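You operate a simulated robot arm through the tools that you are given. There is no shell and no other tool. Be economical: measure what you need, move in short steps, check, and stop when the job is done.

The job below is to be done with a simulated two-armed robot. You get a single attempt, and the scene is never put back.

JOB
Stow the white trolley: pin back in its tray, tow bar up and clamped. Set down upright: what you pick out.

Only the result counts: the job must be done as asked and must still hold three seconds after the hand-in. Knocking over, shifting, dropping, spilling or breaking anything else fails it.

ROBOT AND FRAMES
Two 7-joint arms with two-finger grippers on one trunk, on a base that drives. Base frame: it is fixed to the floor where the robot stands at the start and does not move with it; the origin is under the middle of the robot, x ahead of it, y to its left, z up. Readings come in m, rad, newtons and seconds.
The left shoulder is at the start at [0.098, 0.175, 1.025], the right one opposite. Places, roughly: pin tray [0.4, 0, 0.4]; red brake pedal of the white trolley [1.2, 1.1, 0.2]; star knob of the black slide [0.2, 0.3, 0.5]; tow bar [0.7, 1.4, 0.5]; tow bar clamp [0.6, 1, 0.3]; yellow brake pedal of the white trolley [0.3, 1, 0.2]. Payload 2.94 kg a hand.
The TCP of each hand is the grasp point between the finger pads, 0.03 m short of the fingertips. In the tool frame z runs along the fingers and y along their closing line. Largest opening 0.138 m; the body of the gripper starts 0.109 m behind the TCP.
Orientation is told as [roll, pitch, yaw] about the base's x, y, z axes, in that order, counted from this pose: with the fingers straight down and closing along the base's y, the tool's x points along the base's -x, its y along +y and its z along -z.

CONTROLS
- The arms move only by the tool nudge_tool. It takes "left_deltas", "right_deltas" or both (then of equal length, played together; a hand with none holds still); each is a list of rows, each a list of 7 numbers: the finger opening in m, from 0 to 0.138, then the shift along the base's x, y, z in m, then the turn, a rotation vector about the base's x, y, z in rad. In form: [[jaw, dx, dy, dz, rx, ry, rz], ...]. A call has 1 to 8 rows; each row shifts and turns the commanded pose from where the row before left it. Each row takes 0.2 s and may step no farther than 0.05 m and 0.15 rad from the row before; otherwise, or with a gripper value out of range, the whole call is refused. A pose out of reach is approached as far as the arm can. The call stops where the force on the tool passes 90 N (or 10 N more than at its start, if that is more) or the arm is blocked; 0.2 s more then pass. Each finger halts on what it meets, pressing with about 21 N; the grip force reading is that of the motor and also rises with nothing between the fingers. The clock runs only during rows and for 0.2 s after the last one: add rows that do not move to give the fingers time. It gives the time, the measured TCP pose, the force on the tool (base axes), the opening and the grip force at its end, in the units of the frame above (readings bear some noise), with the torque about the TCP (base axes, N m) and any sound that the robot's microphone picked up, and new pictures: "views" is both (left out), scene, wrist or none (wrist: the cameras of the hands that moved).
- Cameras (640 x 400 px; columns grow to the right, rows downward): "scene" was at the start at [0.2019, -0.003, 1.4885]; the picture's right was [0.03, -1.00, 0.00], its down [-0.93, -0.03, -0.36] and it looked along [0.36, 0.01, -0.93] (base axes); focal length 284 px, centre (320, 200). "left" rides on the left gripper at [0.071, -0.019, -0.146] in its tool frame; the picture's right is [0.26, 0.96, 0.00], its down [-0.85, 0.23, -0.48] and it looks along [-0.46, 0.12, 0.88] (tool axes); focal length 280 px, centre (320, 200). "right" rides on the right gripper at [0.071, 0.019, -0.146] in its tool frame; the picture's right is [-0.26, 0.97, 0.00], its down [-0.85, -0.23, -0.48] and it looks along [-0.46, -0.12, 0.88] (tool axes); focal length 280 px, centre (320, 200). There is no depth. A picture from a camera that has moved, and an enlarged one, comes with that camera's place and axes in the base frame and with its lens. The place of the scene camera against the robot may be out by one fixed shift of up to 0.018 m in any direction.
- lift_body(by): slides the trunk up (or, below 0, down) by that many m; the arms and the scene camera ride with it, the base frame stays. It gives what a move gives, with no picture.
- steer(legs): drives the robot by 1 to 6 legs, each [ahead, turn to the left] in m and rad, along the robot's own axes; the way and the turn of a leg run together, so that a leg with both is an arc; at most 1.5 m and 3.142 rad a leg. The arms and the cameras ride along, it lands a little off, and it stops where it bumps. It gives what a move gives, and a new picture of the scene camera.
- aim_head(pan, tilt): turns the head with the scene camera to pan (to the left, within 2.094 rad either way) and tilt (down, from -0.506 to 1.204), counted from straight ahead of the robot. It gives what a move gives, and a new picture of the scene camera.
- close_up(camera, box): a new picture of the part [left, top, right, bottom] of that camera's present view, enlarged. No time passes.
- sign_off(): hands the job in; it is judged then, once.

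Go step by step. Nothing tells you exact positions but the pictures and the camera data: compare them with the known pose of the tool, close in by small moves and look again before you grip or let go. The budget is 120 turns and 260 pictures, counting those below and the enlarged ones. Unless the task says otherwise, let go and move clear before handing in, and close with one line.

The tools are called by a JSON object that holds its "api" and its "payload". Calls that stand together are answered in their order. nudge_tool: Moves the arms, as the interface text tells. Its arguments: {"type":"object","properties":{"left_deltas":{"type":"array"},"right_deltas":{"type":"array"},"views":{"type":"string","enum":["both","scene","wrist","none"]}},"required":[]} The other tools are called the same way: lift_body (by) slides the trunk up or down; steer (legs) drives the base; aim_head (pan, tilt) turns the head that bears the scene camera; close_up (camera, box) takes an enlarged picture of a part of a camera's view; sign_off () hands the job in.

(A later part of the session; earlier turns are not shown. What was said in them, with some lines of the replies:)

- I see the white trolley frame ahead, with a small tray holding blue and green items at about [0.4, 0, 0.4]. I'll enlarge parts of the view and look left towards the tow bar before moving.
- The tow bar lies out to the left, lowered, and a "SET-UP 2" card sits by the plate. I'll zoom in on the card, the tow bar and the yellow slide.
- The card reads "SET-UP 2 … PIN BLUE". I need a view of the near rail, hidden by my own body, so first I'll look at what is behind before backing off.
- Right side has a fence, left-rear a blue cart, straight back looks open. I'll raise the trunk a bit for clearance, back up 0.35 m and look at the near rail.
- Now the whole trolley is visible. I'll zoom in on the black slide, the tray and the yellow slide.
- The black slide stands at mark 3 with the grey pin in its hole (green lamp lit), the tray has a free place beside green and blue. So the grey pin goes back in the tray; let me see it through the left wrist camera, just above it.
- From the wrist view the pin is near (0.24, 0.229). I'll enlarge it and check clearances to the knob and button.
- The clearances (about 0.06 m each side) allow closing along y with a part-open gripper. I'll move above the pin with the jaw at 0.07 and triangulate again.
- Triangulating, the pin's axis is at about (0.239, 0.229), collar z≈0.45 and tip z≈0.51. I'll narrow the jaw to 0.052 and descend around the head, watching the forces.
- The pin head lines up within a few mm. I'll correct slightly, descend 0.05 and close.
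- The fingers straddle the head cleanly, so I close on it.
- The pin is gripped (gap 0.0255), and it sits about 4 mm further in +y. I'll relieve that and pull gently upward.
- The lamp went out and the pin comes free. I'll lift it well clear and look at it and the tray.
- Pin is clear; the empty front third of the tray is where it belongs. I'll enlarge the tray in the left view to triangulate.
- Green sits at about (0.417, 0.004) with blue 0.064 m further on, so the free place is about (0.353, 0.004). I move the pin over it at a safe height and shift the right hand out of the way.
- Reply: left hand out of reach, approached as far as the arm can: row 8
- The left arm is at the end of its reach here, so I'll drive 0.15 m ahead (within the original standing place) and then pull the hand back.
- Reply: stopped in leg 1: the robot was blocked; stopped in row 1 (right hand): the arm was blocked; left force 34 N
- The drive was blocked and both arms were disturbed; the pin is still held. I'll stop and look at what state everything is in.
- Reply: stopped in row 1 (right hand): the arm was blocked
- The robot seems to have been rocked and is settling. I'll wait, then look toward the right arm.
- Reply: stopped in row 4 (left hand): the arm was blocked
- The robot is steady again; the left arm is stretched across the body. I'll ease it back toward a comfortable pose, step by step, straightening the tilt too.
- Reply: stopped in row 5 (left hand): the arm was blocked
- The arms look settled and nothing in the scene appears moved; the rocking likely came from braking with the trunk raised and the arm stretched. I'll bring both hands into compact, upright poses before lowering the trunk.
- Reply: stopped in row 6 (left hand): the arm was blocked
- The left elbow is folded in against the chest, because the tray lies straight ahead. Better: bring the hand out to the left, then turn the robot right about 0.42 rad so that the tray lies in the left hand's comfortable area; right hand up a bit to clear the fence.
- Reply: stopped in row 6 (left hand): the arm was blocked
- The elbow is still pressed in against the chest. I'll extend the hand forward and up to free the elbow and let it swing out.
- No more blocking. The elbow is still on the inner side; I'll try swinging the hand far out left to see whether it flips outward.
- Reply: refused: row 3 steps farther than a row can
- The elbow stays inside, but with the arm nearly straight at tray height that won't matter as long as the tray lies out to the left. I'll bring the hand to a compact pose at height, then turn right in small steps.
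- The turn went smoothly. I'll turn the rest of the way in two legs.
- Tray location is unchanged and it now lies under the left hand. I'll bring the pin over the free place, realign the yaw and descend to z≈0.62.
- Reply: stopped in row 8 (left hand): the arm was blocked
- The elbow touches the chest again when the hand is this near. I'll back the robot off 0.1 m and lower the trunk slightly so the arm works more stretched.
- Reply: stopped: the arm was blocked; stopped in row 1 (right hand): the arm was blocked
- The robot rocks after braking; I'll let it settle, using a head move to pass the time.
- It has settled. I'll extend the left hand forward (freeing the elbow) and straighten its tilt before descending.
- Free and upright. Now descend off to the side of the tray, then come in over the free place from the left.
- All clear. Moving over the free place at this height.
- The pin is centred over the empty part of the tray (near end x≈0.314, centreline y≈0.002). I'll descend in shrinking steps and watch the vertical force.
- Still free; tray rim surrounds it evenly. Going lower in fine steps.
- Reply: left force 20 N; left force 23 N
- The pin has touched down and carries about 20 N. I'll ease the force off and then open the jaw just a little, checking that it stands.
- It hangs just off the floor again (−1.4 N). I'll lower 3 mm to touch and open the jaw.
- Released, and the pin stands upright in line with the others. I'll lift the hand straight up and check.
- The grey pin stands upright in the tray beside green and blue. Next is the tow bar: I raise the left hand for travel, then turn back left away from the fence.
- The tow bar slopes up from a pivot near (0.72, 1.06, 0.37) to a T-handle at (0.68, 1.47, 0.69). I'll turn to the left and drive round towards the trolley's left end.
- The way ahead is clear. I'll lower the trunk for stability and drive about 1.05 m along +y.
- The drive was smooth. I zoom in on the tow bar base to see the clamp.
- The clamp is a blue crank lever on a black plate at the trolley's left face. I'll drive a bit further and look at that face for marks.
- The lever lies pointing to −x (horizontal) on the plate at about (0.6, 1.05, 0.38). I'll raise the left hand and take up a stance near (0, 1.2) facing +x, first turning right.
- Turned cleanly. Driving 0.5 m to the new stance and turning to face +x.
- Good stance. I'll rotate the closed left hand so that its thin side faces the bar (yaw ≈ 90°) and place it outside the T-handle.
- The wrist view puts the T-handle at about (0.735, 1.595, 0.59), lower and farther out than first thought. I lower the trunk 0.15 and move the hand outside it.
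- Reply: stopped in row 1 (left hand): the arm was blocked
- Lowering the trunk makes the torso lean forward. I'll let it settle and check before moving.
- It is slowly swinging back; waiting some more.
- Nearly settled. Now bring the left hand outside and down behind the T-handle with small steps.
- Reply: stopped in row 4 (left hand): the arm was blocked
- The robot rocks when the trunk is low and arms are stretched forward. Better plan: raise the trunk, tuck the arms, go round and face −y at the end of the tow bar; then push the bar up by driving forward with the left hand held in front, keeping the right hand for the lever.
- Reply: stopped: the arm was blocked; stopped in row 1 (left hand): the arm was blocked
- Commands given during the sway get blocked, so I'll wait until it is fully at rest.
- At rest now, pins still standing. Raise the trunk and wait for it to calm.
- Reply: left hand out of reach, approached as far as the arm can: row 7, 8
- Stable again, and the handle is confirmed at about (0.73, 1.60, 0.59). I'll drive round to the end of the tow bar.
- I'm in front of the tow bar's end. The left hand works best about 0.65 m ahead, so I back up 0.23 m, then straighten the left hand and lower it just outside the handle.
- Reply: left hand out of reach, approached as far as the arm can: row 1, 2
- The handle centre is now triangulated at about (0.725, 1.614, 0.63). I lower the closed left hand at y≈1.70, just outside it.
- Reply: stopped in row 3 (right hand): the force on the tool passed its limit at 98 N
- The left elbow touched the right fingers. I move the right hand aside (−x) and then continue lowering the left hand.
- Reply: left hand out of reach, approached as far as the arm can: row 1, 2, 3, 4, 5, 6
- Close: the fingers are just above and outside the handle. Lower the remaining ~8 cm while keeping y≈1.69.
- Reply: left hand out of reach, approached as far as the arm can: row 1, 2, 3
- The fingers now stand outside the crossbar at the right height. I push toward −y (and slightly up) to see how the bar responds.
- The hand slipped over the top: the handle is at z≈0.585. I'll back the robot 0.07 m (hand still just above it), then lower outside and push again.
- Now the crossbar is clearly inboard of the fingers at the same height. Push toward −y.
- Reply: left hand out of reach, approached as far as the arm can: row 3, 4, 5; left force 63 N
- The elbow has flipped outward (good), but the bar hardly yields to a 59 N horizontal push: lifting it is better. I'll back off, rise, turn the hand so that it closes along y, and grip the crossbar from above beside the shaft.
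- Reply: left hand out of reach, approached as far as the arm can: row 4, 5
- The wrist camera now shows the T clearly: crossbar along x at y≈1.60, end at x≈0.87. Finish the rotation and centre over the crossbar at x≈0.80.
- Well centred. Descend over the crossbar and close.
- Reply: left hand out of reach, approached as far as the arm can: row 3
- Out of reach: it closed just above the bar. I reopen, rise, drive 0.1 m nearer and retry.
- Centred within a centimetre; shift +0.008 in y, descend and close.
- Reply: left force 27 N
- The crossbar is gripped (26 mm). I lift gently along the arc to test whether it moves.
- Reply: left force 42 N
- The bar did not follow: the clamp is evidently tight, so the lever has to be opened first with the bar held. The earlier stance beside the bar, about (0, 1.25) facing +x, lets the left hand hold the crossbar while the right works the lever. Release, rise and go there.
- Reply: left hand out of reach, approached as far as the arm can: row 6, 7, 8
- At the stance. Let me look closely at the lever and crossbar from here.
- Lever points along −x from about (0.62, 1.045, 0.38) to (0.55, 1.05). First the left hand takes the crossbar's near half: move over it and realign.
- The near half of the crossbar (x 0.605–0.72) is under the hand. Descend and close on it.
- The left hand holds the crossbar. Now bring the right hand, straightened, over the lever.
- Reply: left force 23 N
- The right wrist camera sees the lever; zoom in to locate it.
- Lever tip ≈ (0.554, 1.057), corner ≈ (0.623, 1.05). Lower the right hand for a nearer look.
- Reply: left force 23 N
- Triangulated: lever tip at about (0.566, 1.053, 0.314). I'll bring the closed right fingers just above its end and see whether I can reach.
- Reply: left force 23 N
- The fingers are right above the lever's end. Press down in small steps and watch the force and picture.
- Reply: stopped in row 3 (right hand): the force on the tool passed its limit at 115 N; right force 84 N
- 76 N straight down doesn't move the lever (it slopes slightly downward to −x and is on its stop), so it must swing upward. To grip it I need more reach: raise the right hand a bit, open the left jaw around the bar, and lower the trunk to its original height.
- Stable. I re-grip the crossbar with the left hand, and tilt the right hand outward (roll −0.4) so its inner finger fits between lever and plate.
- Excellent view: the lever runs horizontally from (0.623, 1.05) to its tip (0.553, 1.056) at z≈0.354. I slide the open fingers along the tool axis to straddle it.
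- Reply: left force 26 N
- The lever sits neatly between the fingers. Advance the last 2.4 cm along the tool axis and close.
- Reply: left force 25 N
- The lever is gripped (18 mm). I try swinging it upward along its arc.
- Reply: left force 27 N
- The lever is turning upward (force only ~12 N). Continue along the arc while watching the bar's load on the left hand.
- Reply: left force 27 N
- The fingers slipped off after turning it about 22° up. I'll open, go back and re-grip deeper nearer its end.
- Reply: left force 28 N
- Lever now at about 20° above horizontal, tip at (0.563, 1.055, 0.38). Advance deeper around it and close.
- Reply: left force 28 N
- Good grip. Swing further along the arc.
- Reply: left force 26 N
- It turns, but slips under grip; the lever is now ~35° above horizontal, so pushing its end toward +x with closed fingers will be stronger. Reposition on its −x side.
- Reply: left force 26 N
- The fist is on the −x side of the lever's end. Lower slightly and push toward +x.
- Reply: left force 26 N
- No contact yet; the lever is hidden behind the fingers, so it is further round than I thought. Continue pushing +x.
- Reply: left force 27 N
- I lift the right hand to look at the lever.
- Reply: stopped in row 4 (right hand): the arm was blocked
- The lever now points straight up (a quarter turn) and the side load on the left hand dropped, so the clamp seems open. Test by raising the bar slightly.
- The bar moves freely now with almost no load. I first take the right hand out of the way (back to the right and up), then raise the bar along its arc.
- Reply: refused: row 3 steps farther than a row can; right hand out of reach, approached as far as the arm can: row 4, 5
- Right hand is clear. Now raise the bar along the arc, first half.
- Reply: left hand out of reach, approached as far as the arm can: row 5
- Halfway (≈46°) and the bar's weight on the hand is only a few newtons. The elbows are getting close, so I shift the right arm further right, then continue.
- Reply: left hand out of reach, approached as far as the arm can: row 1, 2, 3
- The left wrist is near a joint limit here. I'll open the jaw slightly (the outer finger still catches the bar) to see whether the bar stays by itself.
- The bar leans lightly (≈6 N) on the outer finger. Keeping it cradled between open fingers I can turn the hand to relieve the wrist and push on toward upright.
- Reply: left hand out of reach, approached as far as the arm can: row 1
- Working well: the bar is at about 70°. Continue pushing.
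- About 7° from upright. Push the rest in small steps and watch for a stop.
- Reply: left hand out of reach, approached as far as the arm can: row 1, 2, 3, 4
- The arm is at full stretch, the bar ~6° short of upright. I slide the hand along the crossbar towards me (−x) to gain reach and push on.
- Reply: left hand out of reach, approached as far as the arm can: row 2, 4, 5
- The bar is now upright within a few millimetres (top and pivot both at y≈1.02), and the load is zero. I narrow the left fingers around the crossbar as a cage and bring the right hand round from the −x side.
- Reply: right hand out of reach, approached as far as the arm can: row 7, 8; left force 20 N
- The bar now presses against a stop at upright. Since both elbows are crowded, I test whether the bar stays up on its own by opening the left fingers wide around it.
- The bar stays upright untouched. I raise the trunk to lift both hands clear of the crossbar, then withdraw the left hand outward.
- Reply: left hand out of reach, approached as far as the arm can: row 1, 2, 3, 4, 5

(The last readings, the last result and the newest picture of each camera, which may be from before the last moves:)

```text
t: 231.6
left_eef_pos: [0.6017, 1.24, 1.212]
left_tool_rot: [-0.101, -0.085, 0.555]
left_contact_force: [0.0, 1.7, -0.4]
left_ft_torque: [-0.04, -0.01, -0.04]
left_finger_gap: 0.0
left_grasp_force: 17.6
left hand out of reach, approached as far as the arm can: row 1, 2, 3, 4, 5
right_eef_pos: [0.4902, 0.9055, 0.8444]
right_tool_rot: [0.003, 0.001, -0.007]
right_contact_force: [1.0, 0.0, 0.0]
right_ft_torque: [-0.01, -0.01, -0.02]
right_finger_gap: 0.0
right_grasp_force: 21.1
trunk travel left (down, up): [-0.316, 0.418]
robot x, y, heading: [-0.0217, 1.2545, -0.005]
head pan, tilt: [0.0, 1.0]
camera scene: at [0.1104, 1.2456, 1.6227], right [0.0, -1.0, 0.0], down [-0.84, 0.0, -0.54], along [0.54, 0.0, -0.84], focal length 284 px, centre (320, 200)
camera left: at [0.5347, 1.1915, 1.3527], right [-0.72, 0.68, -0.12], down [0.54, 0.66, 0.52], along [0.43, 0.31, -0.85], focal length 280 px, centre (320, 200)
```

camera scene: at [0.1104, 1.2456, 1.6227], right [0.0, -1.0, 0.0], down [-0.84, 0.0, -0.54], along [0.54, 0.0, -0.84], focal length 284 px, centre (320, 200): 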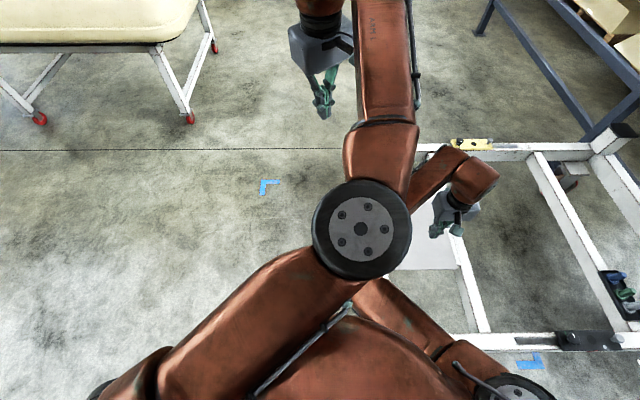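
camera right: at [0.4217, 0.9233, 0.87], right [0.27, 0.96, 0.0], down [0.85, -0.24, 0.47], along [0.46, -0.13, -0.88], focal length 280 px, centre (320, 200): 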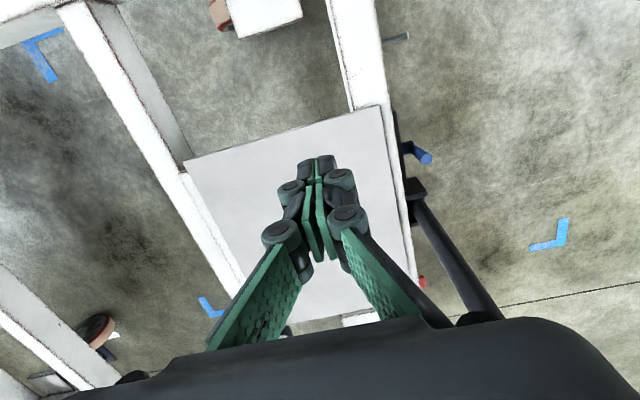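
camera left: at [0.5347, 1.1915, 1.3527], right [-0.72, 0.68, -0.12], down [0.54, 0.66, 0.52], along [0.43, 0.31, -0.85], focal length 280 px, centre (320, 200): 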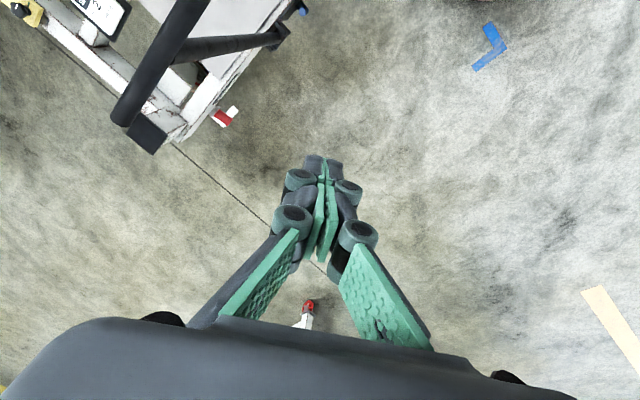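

The bar still stands. Move the left hand further out to the left, then lower the trunk again for the right hand's reach.

{"api": "nudge_tool", "payload": {"left_deltas": [[0.0, 0, 0.045, -0.01, 0.02, 0.015, 0], [0.0, -0.005, 0.045, -0.01, 0.02, 0.015, 0], [0.0, -0.005, 0.045, -0.01, 0.02, 0.015, 0], [0.0, -0.005, 0.045, -0.01, 0.02, 0.015, 0], [0.0, -0.005, 0.045, -0.01, 0.02, 0.015, 0], [0.0, -0.005, 0.045, -0.01, 0, 0, 0], [0.0, 0, 0.03, 0, 0, 0, 0], [0.0, 0, 0, 0, 0, 0, 0]], "views": "none"}}

{"api": "lift_body", "payload": {"by": -0.12}}

{"api": "nudge_tool", "payload": {"right_deltas": [[0, 0.01, 0.025, 0, 0, 0, 0], [0, 0.01, 0.03, -0.005, 0, 0, 0], [0, 0.01, 0.03, -0.015, 0, 0, 0], [0, 0.01, 0.03, -0.02, 0, 0, 0], [0, 0.01, 0.03, -0.02, 0, 0, 0], [0, 0.005, 0.03, -0.02, 0, 0, 0], [0, 0.0, 0.0, 0, 0, 0, 0]], "views": "both"}}

```text
t: 233.4
left_eef_pos: [0.578, 1.5382, 1.1522]
left_tool_rot: [0.025, -0.076, 0.546]
left_contact_force: [-0.8, -0.8, 0.1]
left_ft_torque: [0.04, 0.01, 0.0]
left_finger_gap: 0.0
left_grasp_force: 20.7
right_eef_pos: [0.492, 0.9035, 0.8448]
right_tool_rot: [0.006, 0.002, -0.007]
right_contact_force: [0.0, 0.3, -1.0]
right_ft_torque: [0.04, -0.02, 0.01]
right_finger_gap: 0.0
right_grasp_force: 21.0
trunk travel left (down, up): [-0.316, 0.418]
robot x, y, heading: [-0.0221, 1.2514, -0.003]
head pan, tilt: [0.0, 1.0]
```

```text
t: 234.9
left_eef_pos: [0.5774, 1.5381, 1.0339]
left_tool_rot: [0.025, -0.078, 0.548]
left_contact_force: [-0.1, 0.0, 0.0]
left_ft_torque: [-0.01, -0.01, 0.04]
left_finger_gap: 0.0
left_grasp_force: 20.8
right_eef_pos: [0.4911, 0.9034, 0.7258]
right_tool_rot: [0.003, 0.0, -0.007]
right_contact_force: [-0.6, -0.2, -0.9]
right_ft_torque: [-0.03, -0.04, 0.01]
right_finger_gap: 0.0003
right_grasp_force: 21.3
trunk travel left (down, up): [-0.196, 0.538]
robot x, y, heading: [-0.0203, 1.2538, -0.001]
head pan, tilt: [0.0, 1.0]
```

```text
t: 236.5
left_eef_pos: [0.5771, 1.5382, 1.0328]
left_tool_rot: [0.026, -0.075, 0.546]
left_contact_force: [-0.7, 0.6, -0.2]
left_ft_torque: [0.0, 0.01, 0.02]
left_finger_gap: 0.0
left_grasp_force: 21.2
right_eef_pos: [0.5935, 1.0166, 0.6414]
right_tool_rot: [0.001, 0.0, -0.007]
right_contact_force: [0.0, -0.2, 0.6]
right_ft_torque: [0.0, 0.0, -0.01]
right_finger_gap: 0.0001
right_grasp_force: 20.6
right hand out of reach, approached as far as the arm can: row 1, 2, 3, 4, 5
trunk travel left (down, up): [-0.196, 0.538]
robot x, y, heading: [-0.024, 1.2511, -0.008]
head pan, tilt: [0.0, 1.0]
camera scene: at [0.1978, 1.2438, 1.4972], right [0.0, -1.0, 0.0], down [-0.84, 0.0, -0.54], along [0.54, 0.0, -0.84], focal length 284 px, centre (320, 200)
camera right: at [0.5236, 1.0342, 0.7868], right [0.27, 0.96, 0.0], down [0.85, -0.24, 0.47], along [0.46, -0.12, -0.88], focal length 280 px, centre (320, 200)
```

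scene: 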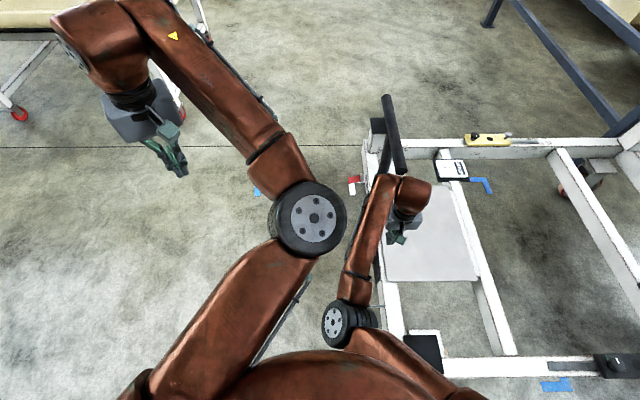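
right: 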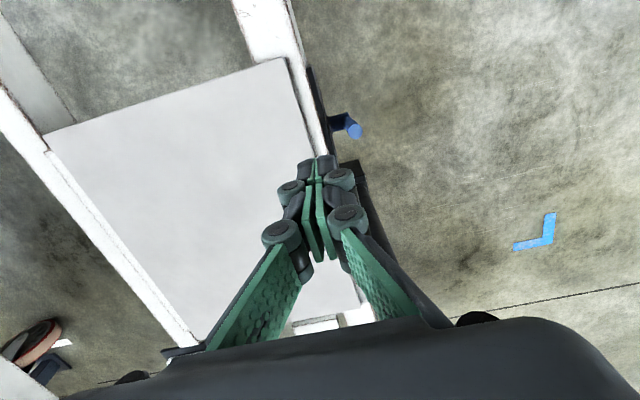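

The bar is still upright. Now bring the right fist above the lever's top end, then over to its +x side.

{"api": "nudge_tool", "payload": {"right_deltas": [[0, 0, 0.02, -0.02, 0, 0, 0], [0, 0, 0.02, -0.03, 0, 0, 0], [0, 0.0, 0.015, -0.03, 0, 0, 0], [0, 0.01, 0.0, -0.03, 0, 0, 0], [0, 0.015, 0.0, -0.02, 0, 0, 0], [0, 0.015, 0.0, 0.0, 0, 0, 0], [0, 0.0, 0.0, 0, 0, 0, 0]], "views": "both"}}

{"api": "close_up", "payload": {"camera": "right", "box": [220, 80, 420, 240]}}

```text
t: 238.1
left_eef_pos: [0.578, 1.5392, 1.0331]
left_tool_rot: [0.025, -0.074, 0.547]
left_contact_force: [0.1, -0.9, 0.6]
left_ft_torque: [0.02, -0.01, -0.01]
left_finger_gap: 0.0
left_grasp_force: 20.9
right_eef_pos: [0.6307, 1.0734, 0.5126]
right_tool_rot: [0.004, 0.001, -0.006]
right_contact_force: [0.1, -0.4, 0.2]
right_ft_torque: [-0.01, -0.01, 0.02]
right_finger_gap: 0.0001
right_grasp_force: 21.2
trunk travel left (down, up): [-0.196, 0.538]
robot x, y, heading: [-0.0212, 1.2496, -0.004]
head pan, tilt: [0.0, 1.0]
camera scene: at [0.1979, 1.2439, 1.4972], right [0.0, -1.0, 0.0], down [-0.84, 0.0, -0.54], along [0.54, 0.0, -0.84], focal length 284 px, centre (320, 200)
camera right: at [0.5614, 1.0914, 0.658], right [0.27, 0.96, 0.0], down [0.85, -0.24, 0.47], along [0.46, -0.12, -0.88], focal length 280 px, centre (320, 200)
```

scene: 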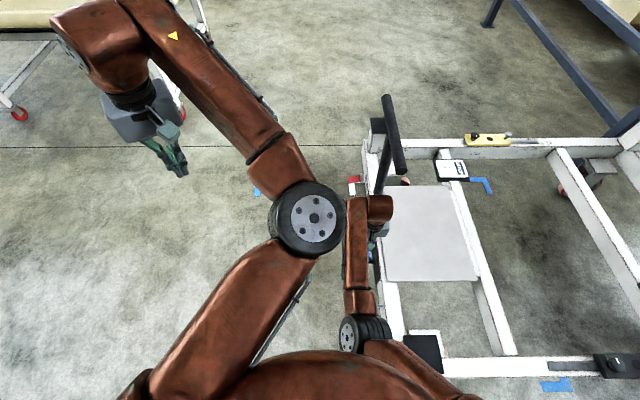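
right: 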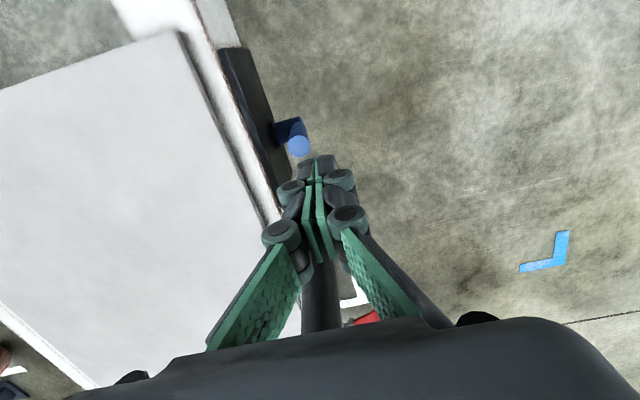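

```text
2.50 times, centred on (320, 160) of right
camera zoom: at [0.5614, 1.0914, 0.658], right [0.27, 0.96, 0.0], down [0.85, -0.24, 0.47], along [0.46, -0.12, -0.88], focal length 701 px, centre (320, 300)
```

zoom: 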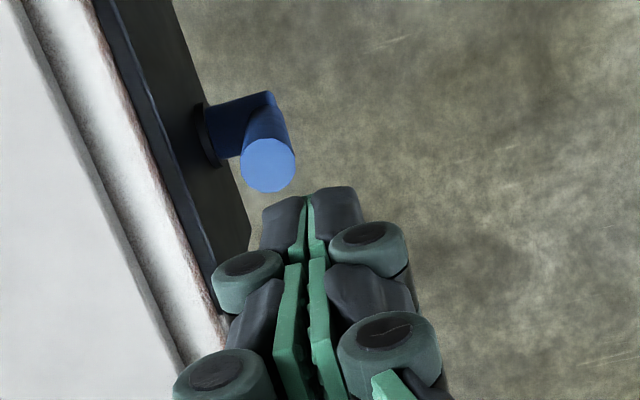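

The lever stands vertical with its end at (0.629, 1.056, 0.42). I move the fist to x≈0.66 beyond it and lower it there.

{"api": "nudge_tool", "payload": {"right_deltas": [[0, 0.015, -0.006, 0, 0, 0, 0], [0, 0.015, -0.005, 0, 0, 0, 0], [0, 0.0, 0.0, -0.03, 0, 0, 0], [0, 0.0, 0.0, -0.03, 0, 0, 0], [0, 0.0, 0.0, -0.03, 0, 0, 0], [0, 0.0, 0.0, 0, 0, 0, 0]], "views": "wrist"}}

```text
t: 239.5
left_eef_pos: [0.5782, 1.5384, 1.0318]
left_tool_rot: [0.024, -0.077, 0.548]
left_contact_force: [-0.3, 0.0, 0.1]
left_ft_torque: [-0.02, 0.01, 0.02]
left_finger_gap: 0.0
left_grasp_force: 21.1
right_eef_pos: [0.6614, 1.0605, 0.4238]
right_tool_rot: [0.003, 0.001, -0.008]
right_contact_force: [0.9, 0.6, -0.1]
right_ft_torque: [-0.02, 0.0, -0.02]
right_finger_gap: 0.0001
right_grasp_force: 20.9
trunk travel left (down, up): [-0.196, 0.538]
robot x, y, heading: [-0.0198, 1.2484, -0.005]
head pan, tilt: [0.0, 1.0]
camera right: at [0.5918, 1.0794, 0.5689], right [0.27, 0.96, 0.0], down [0.85, -0.24, 0.47], along [0.46, -0.12, -0.88], focal length 280 px, centre (320, 200)
```

right: 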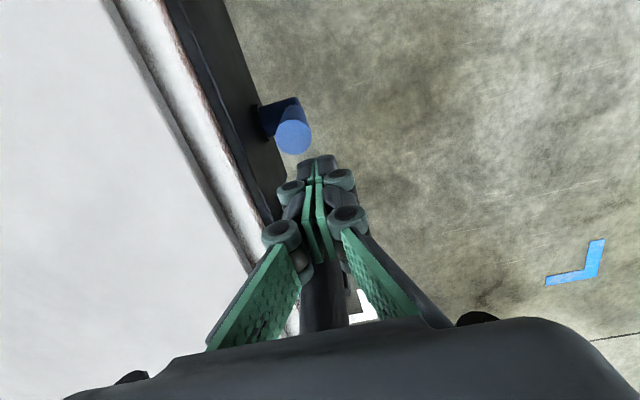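

In position. Push toward −x.

{"api": "nudge_tool", "payload": {"right_deltas": [[0, -0.015, 0.0, 0, 0, 0, 0], [0, -0.012, 0, 0, 0, 0, 0], [0, -0.012, 0.0, -0.002, 0, 0, 0], [0, -0.012, 0.0, -0.003, 0, 0, 0], [0, -0.012, 0.0, -0.003, 0, 0, 0], [0, 0.0, 0.0, 0, 0, 0, 0]], "views": "wrist"}}

```text
t: 240.9
left_eef_pos: [0.5781, 1.5384, 1.0319]
left_tool_rot: [0.024, -0.075, 0.547]
left_contact_force: [-0.6, -0.1, 0.3]
left_ft_torque: [0.0, 0.02, -0.04]
left_finger_gap: 0.0001
left_grasp_force: 21.6
right_eef_pos: [0.5987, 1.0611, 0.4157]
right_tool_rot: [0.007, 0.001, -0.006]
right_contact_force: [0.0, -0.2, 0.5]
right_ft_torque: [0.02, 0.02, 0.02]
right_finger_gap: 0.0
right_grasp_force: 21.6
trunk travel left (down, up): [-0.196, 0.538]
robot x, y, heading: [-0.0198, 1.2536, -0.005]
head pan, tilt: [0.0, 1.0]
camera right: at [0.5283, 1.0788, 0.5605], right [0.27, 0.96, 0.0], down [0.85, -0.24, 0.47], along [0.46, -0.12, -0.88], focal length 280 px, centre (320, 200)
```

right: 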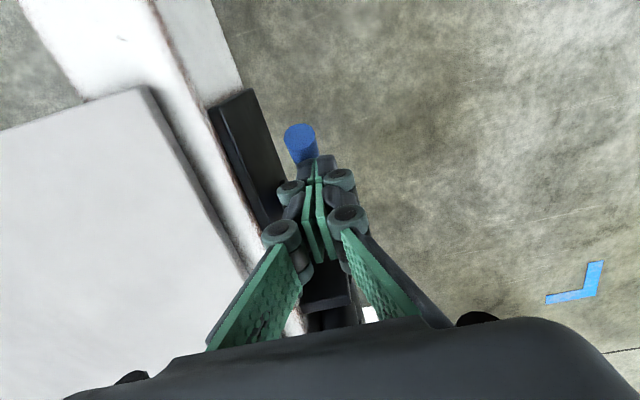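

The lever is over, about 25° above horizontal. I rise, move over its end and press down until it is firmly on its stop.

{"api": "nudge_tool", "payload": {"right_deltas": [[0, 0.006, 0.0, 0.02, 0, 0, 0], [0, 0.0, 0, 0.025, 0, 0, 0], [0, -0.027, 0.0, 0.0, 0, 0, 0], [0, 0, -0.002, -0.025, 0, 0, 0], [0, 0, 0.0, -0.02, 0, 0, 0], [0, 0, 0.0, -0.015, 0, 0, 0], [0, 0.0, 0.0, 0, 0, 0, 0]], "views": "wrist"}}

```text
t: 242.5
left_eef_pos: [0.5784, 1.5382, 1.0321]
left_tool_rot: [0.024, -0.074, 0.546]
left_contact_force: [0.4, 0.4, -0.7]
left_ft_torque: [0.0, -0.02, -0.01]
left_finger_gap: 0.0001
left_grasp_force: 21.0
right_eef_pos: [0.578, 1.0587, 0.4005]
right_tool_rot: [0.004, -0.001, -0.007]
right_contact_force: [-0.2, 0.0, 0.0]
right_ft_torque: [0.01, -0.03, 0.01]
right_finger_gap: 0.0001
right_grasp_force: 21.1
trunk travel left (down, up): [-0.196, 0.538]
robot x, y, heading: [-0.0209, 1.2488, -0.003]
head pan, tilt: [0.0, 1.0]
camera right: at [0.5081, 1.0768, 0.5456], right [0.27, 0.96, 0.0], down [0.85, -0.24, 0.47], along [0.46, -0.12, -0.88], focal length 280 px, centre (320, 200)
```

right: 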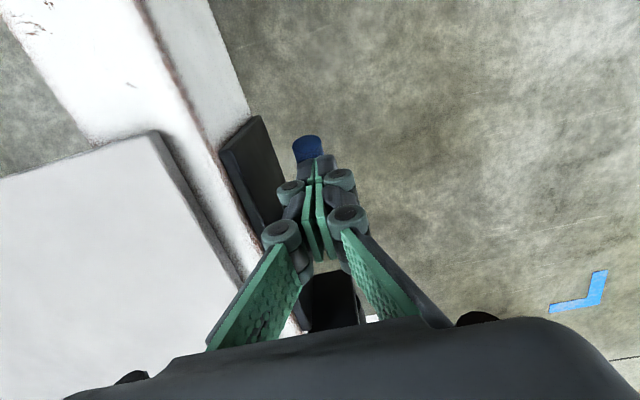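

Lever is nearly horizontal. Press on down in small steps until the force shows the stop.

{"api": "nudge_tool", "payload": {"right_deltas": [[0, 0, 0.0, -0.008, 0, 0, 0], [0, 0.0, 0, -0.006, 0, 0, 0], [0, 0, 0.0, -0.005, 0, 0, 0], [0, 0, 0, -0.004, 0, 0, 0], [0, 0, 0, -0.003, 0, 0, 0], [0, 0.0, 0.0, 0, 0, 0, 0]], "views": "wrist"}}

```text
t: 243.9
left_eef_pos: [0.5752, 1.5406, 1.0339]
left_tool_rot: [0.024, -0.078, 0.547]
left_contact_force: [0.4, -0.7, -0.3]
left_ft_torque: [-0.03, 0.01, -0.02]
left_finger_gap: 0.0002
left_grasp_force: 20.8
right_eef_pos: [0.5778, 1.0588, 0.3785]
right_tool_rot: [0.003, -0.003, -0.007]
right_contact_force: [-16.8, -1.4, 39.9]
right_ft_torque: [-0.26, 0.13, -0.14]
right_finger_gap: 0.0
right_grasp_force: 20.7
trunk travel left (down, up): [-0.196, 0.538]
robot x, y, heading: [-0.0202, 1.2509, -0.005]
head pan, tilt: [0.0, 1.0]
camera right: at [0.5071, 1.0775, 0.5233], right [0.27, 0.96, 0.0], down [0.85, -0.24, 0.48], along [0.46, -0.13, -0.88], focal length 280 px, centre (320, 200)
```

right: 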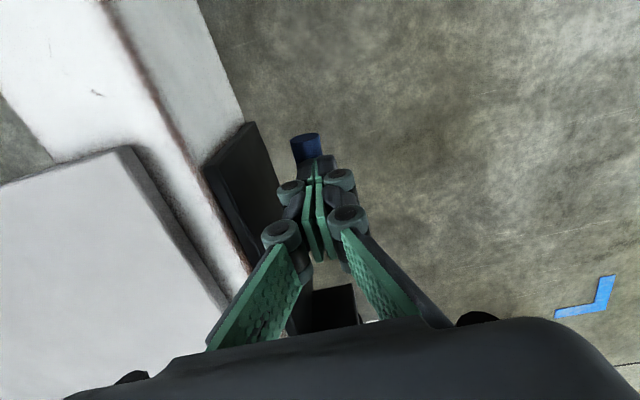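

The lever is back at its original stop (same height, 40 N). Withdraw the right hand up and back, then inspect.

{"api": "nudge_tool", "payload": {"right_deltas": [[0, -0.005, 0.003, 0.02, 0, 0, 0], [0, -0.01, 0.005, 0.035, 0, 0, 0], [0, -0.02, 0.0, 0.04, 0, 0, 0], [0, -0.03, 0, 0.03, 0, 0, 0], [0, -0.03, 0, 0.02, 0, 0, 0], [0, 0.0, 0.0, 0, 0, 0, 0]], "views": "both"}}

{"api": "close_up", "payload": {"camera": "scene", "box": [340, 80, 480, 300]}}

{"api": "close_up", "payload": {"camera": "right", "box": [220, 80, 420, 240]}}

```text
t: 245.5
left_eef_pos: [0.5778, 1.5386, 1.032]
left_tool_rot: [0.025, -0.075, 0.549]
left_contact_force: [-0.2, 0.2, 0.1]
left_ft_torque: [0.04, 0.01, -0.02]
left_finger_gap: 0.0001
left_grasp_force: 20.7
right_eef_pos: [0.5049, 0.9951, 0.5339]
right_tool_rot: [-0.122, -0.043, -0.025]
right_contact_force: [0.0, -1.0, 0.2]
right_ft_torque: [0.0, 0.0, 0.01]
right_finger_gap: 0.0
right_grasp_force: 21.4
trunk travel left (down, up): [-0.196, 0.538]
robot x, y, heading: [-0.0229, 1.2536, -0.009]
head pan, tilt: [0.0, 1.0]
stopped in row 6 (right hand): the arm was blocked; the commanded pose is now the measured one
camera scene: at [0.1979, 1.2435, 1.4971], right [0.0, -1.0, 0.0], down [-0.84, 0.0, -0.54], along [0.54, 0.0, -0.84], focal length 284 px, centre (320, 200)
camera right: at [0.4296, 1.0329, 0.6724], right [0.29, 0.95, -0.11], down [0.82, -0.19, 0.54], along [0.49, -0.24, -0.84], focal length 280 px, centre (320, 200)
```

scene: 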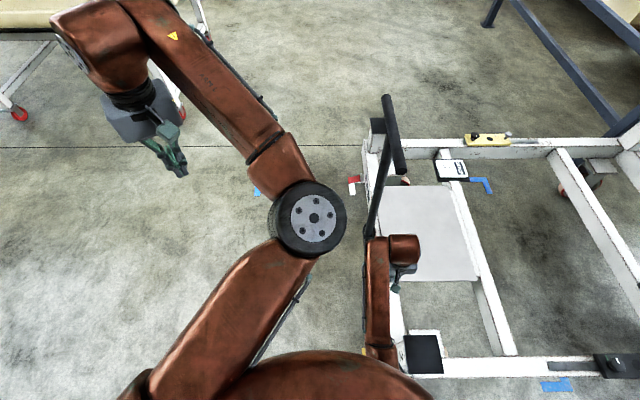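
right: 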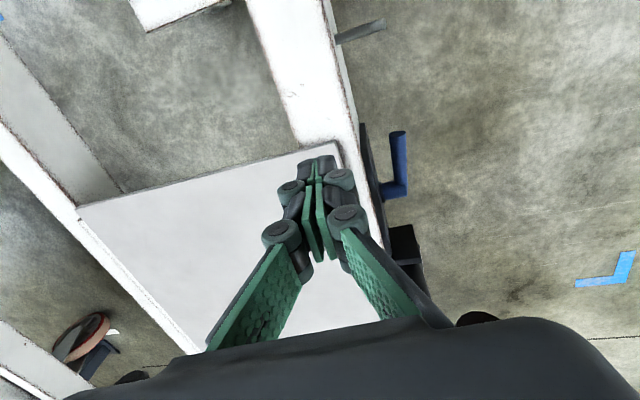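

```text
1.82 times, centred on (410, 190) of scene
camera zoom: at [0.1979, 1.2435, 1.4971], right [0.0, -1.0, 0.0], down [-0.84, 0.0, -0.54], along [0.54, 0.0, -0.84], focal length 516 px, centre (156, 218)
```

zoom: 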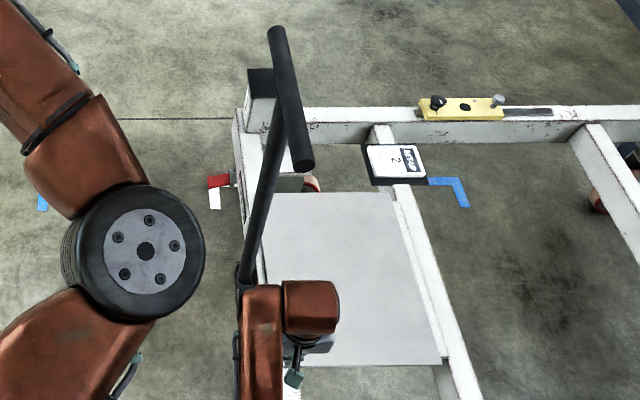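

```text
2.50 times, centred on (320, 160) of right
camera zoom: at [0.4296, 1.0329, 0.6724], right [0.29, 0.95, -0.11], down [0.82, -0.19, 0.54], along [0.49, -0.24, -0.84], focal length 701 px, centre (320, 300)
```

zoom: 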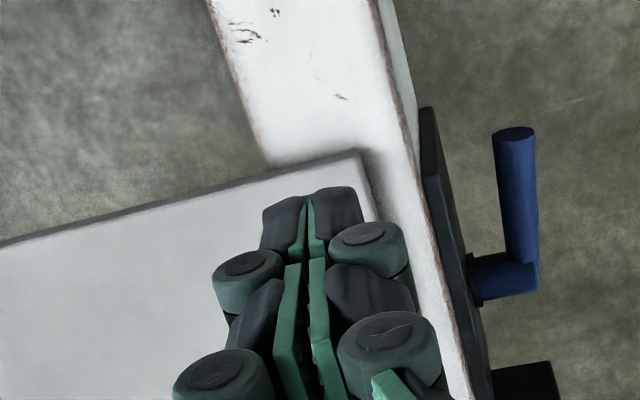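

Lever is horizontal on its stop and the bar stands upright. I lift the right hand clear and look straight at the bar to verify that it is vertical.

{"api": "nudge_tool", "payload": {"right_deltas": [[0, 0.01, 0.0, 0.03, 0, 0, 0], [0, 0.01, -0.02, 0.03, 0.03, 0.01, 0], [0, 0.0, -0.04, 0.025, 0.03, 0.01, 0], [0, 0.0, -0.04, 0.025, 0.03, 0.01, 0], [0, 0.0, -0.04, 0.02, 0.03, 0.01, 0], [0, 0.0, -0.04, 0.02, 0, 0, 0], [0, 0.0, -0.04, 0.02, 0, 0, 0], [0, 0, 0, 0, 0, 0, 0]], "views": "none"}}

{"api": "aim_head", "payload": {"pan": -0.38, "tilt": 0.9}}

{"api": "close_up", "payload": {"camera": "scene", "box": [220, 80, 420, 280]}}

```text
t: 247.3
left_eef_pos: [0.5775, 1.5401, 1.0316]
left_tool_rot: [0.025, -0.075, 0.548]
left_contact_force: [-0.9, 0.2, -0.8]
left_ft_torque: [-0.01, -0.03, -0.04]
left_finger_gap: 0.0
left_grasp_force: 20.6
right_eef_pos: [0.5231, 0.7766, 0.7034]
right_tool_rot: [0.003, 0.001, -0.023]
right_contact_force: [0.8, -0.3, -0.1]
right_ft_torque: [-0.03, 0.02, 0.02]
right_finger_gap: 0.0
right_grasp_force: 20.9
trunk travel left (down, up): [-0.196, 0.538]
robot x, y, heading: [-0.0224, 1.2484, -0.006]
head pan, tilt: [0.0, 1.0]
```

```text
t: 248.2
left_eef_pos: [0.578, 1.5393, 1.0325]
left_tool_rot: [0.025, -0.076, 0.548]
left_contact_force: [0.0, -0.5, 0.1]
left_ft_torque: [-0.02, -0.02, 0.0]
left_finger_gap: 0.0
left_grasp_force: 21.3
right_eef_pos: [0.5218, 0.7766, 0.7017]
right_tool_rot: [0.003, 0.002, -0.025]
right_contact_force: [0.3, 0.8, 0.0]
right_ft_torque: [-0.02, 0.05, 0.04]
right_finger_gap: 0.0
right_grasp_force: 21.2
trunk travel left (down, up): [-0.196, 0.538]
robot x, y, heading: [-0.0191, 1.2457, -0.003]
head pan, tilt: [-0.38, 0.901]
camera scene: at [0.1984, 1.2155, 1.5043], right [-0.37, -0.93, 0.0], down [-0.73, 0.29, -0.62], along [0.58, -0.23, -0.78], focal length 284 px, centre (320, 200)
```

scene: 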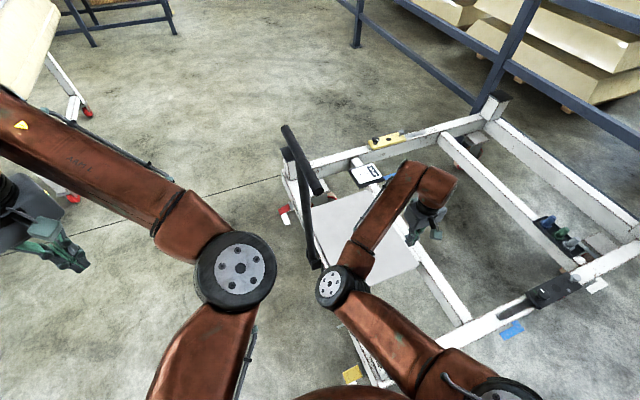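

```text
2.00 times, centred on (320, 180) of scene
camera zoom: at [0.1984, 1.2155, 1.5043], right [-0.37, -0.93, 0.0], down [-0.73, 0.29, -0.62], along [0.58, -0.23, -0.78], focal length 567 px, centre (320, 240)
```

zoom: 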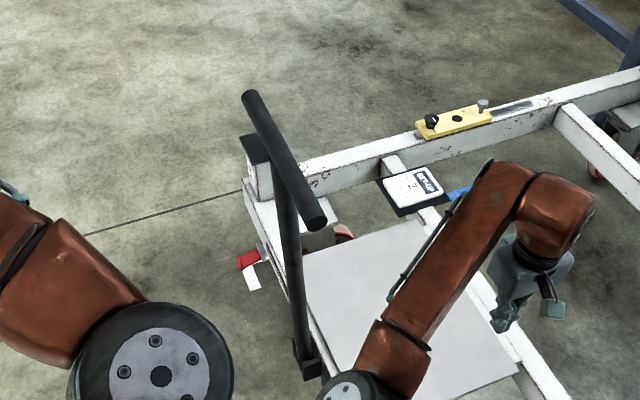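

The bar is vertical within about 2° and the lever closed. A last look at the pins in the tray.

{"api": "close_up", "payload": {"camera": "scene", "box": [510, 190, 640, 310]}}

```text
3.33 times, centred on (575, 250) of scene
camera zoom: at [0.1984, 1.2155, 1.5043], right [-0.37, -0.93, 0.0], down [-0.73, 0.29, -0.62], along [0.58, -0.23, -0.78], focal length 945 px, centre (-530, 33)
```

zoom: 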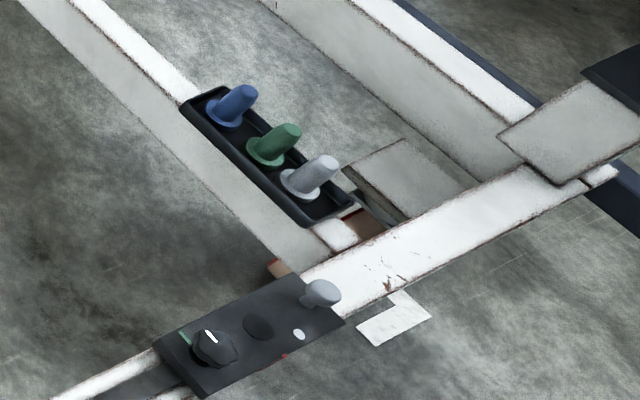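

All three pins stand upright in the tray, the tow bar is up and its lever is closed, and both hands are clear.

{"api": "sign_off", "payload": {}}

```text
The job is handed in.
```

The white trolley is stowed and the job is handed in. The grey pin stands upright in its tray beside the green and blue pins. The tow bar is up, within about 2° of vertical by the pictures, and the clamp lever is closed on its original stop. I didn't load the bar after closing the clamp to test that it holds.
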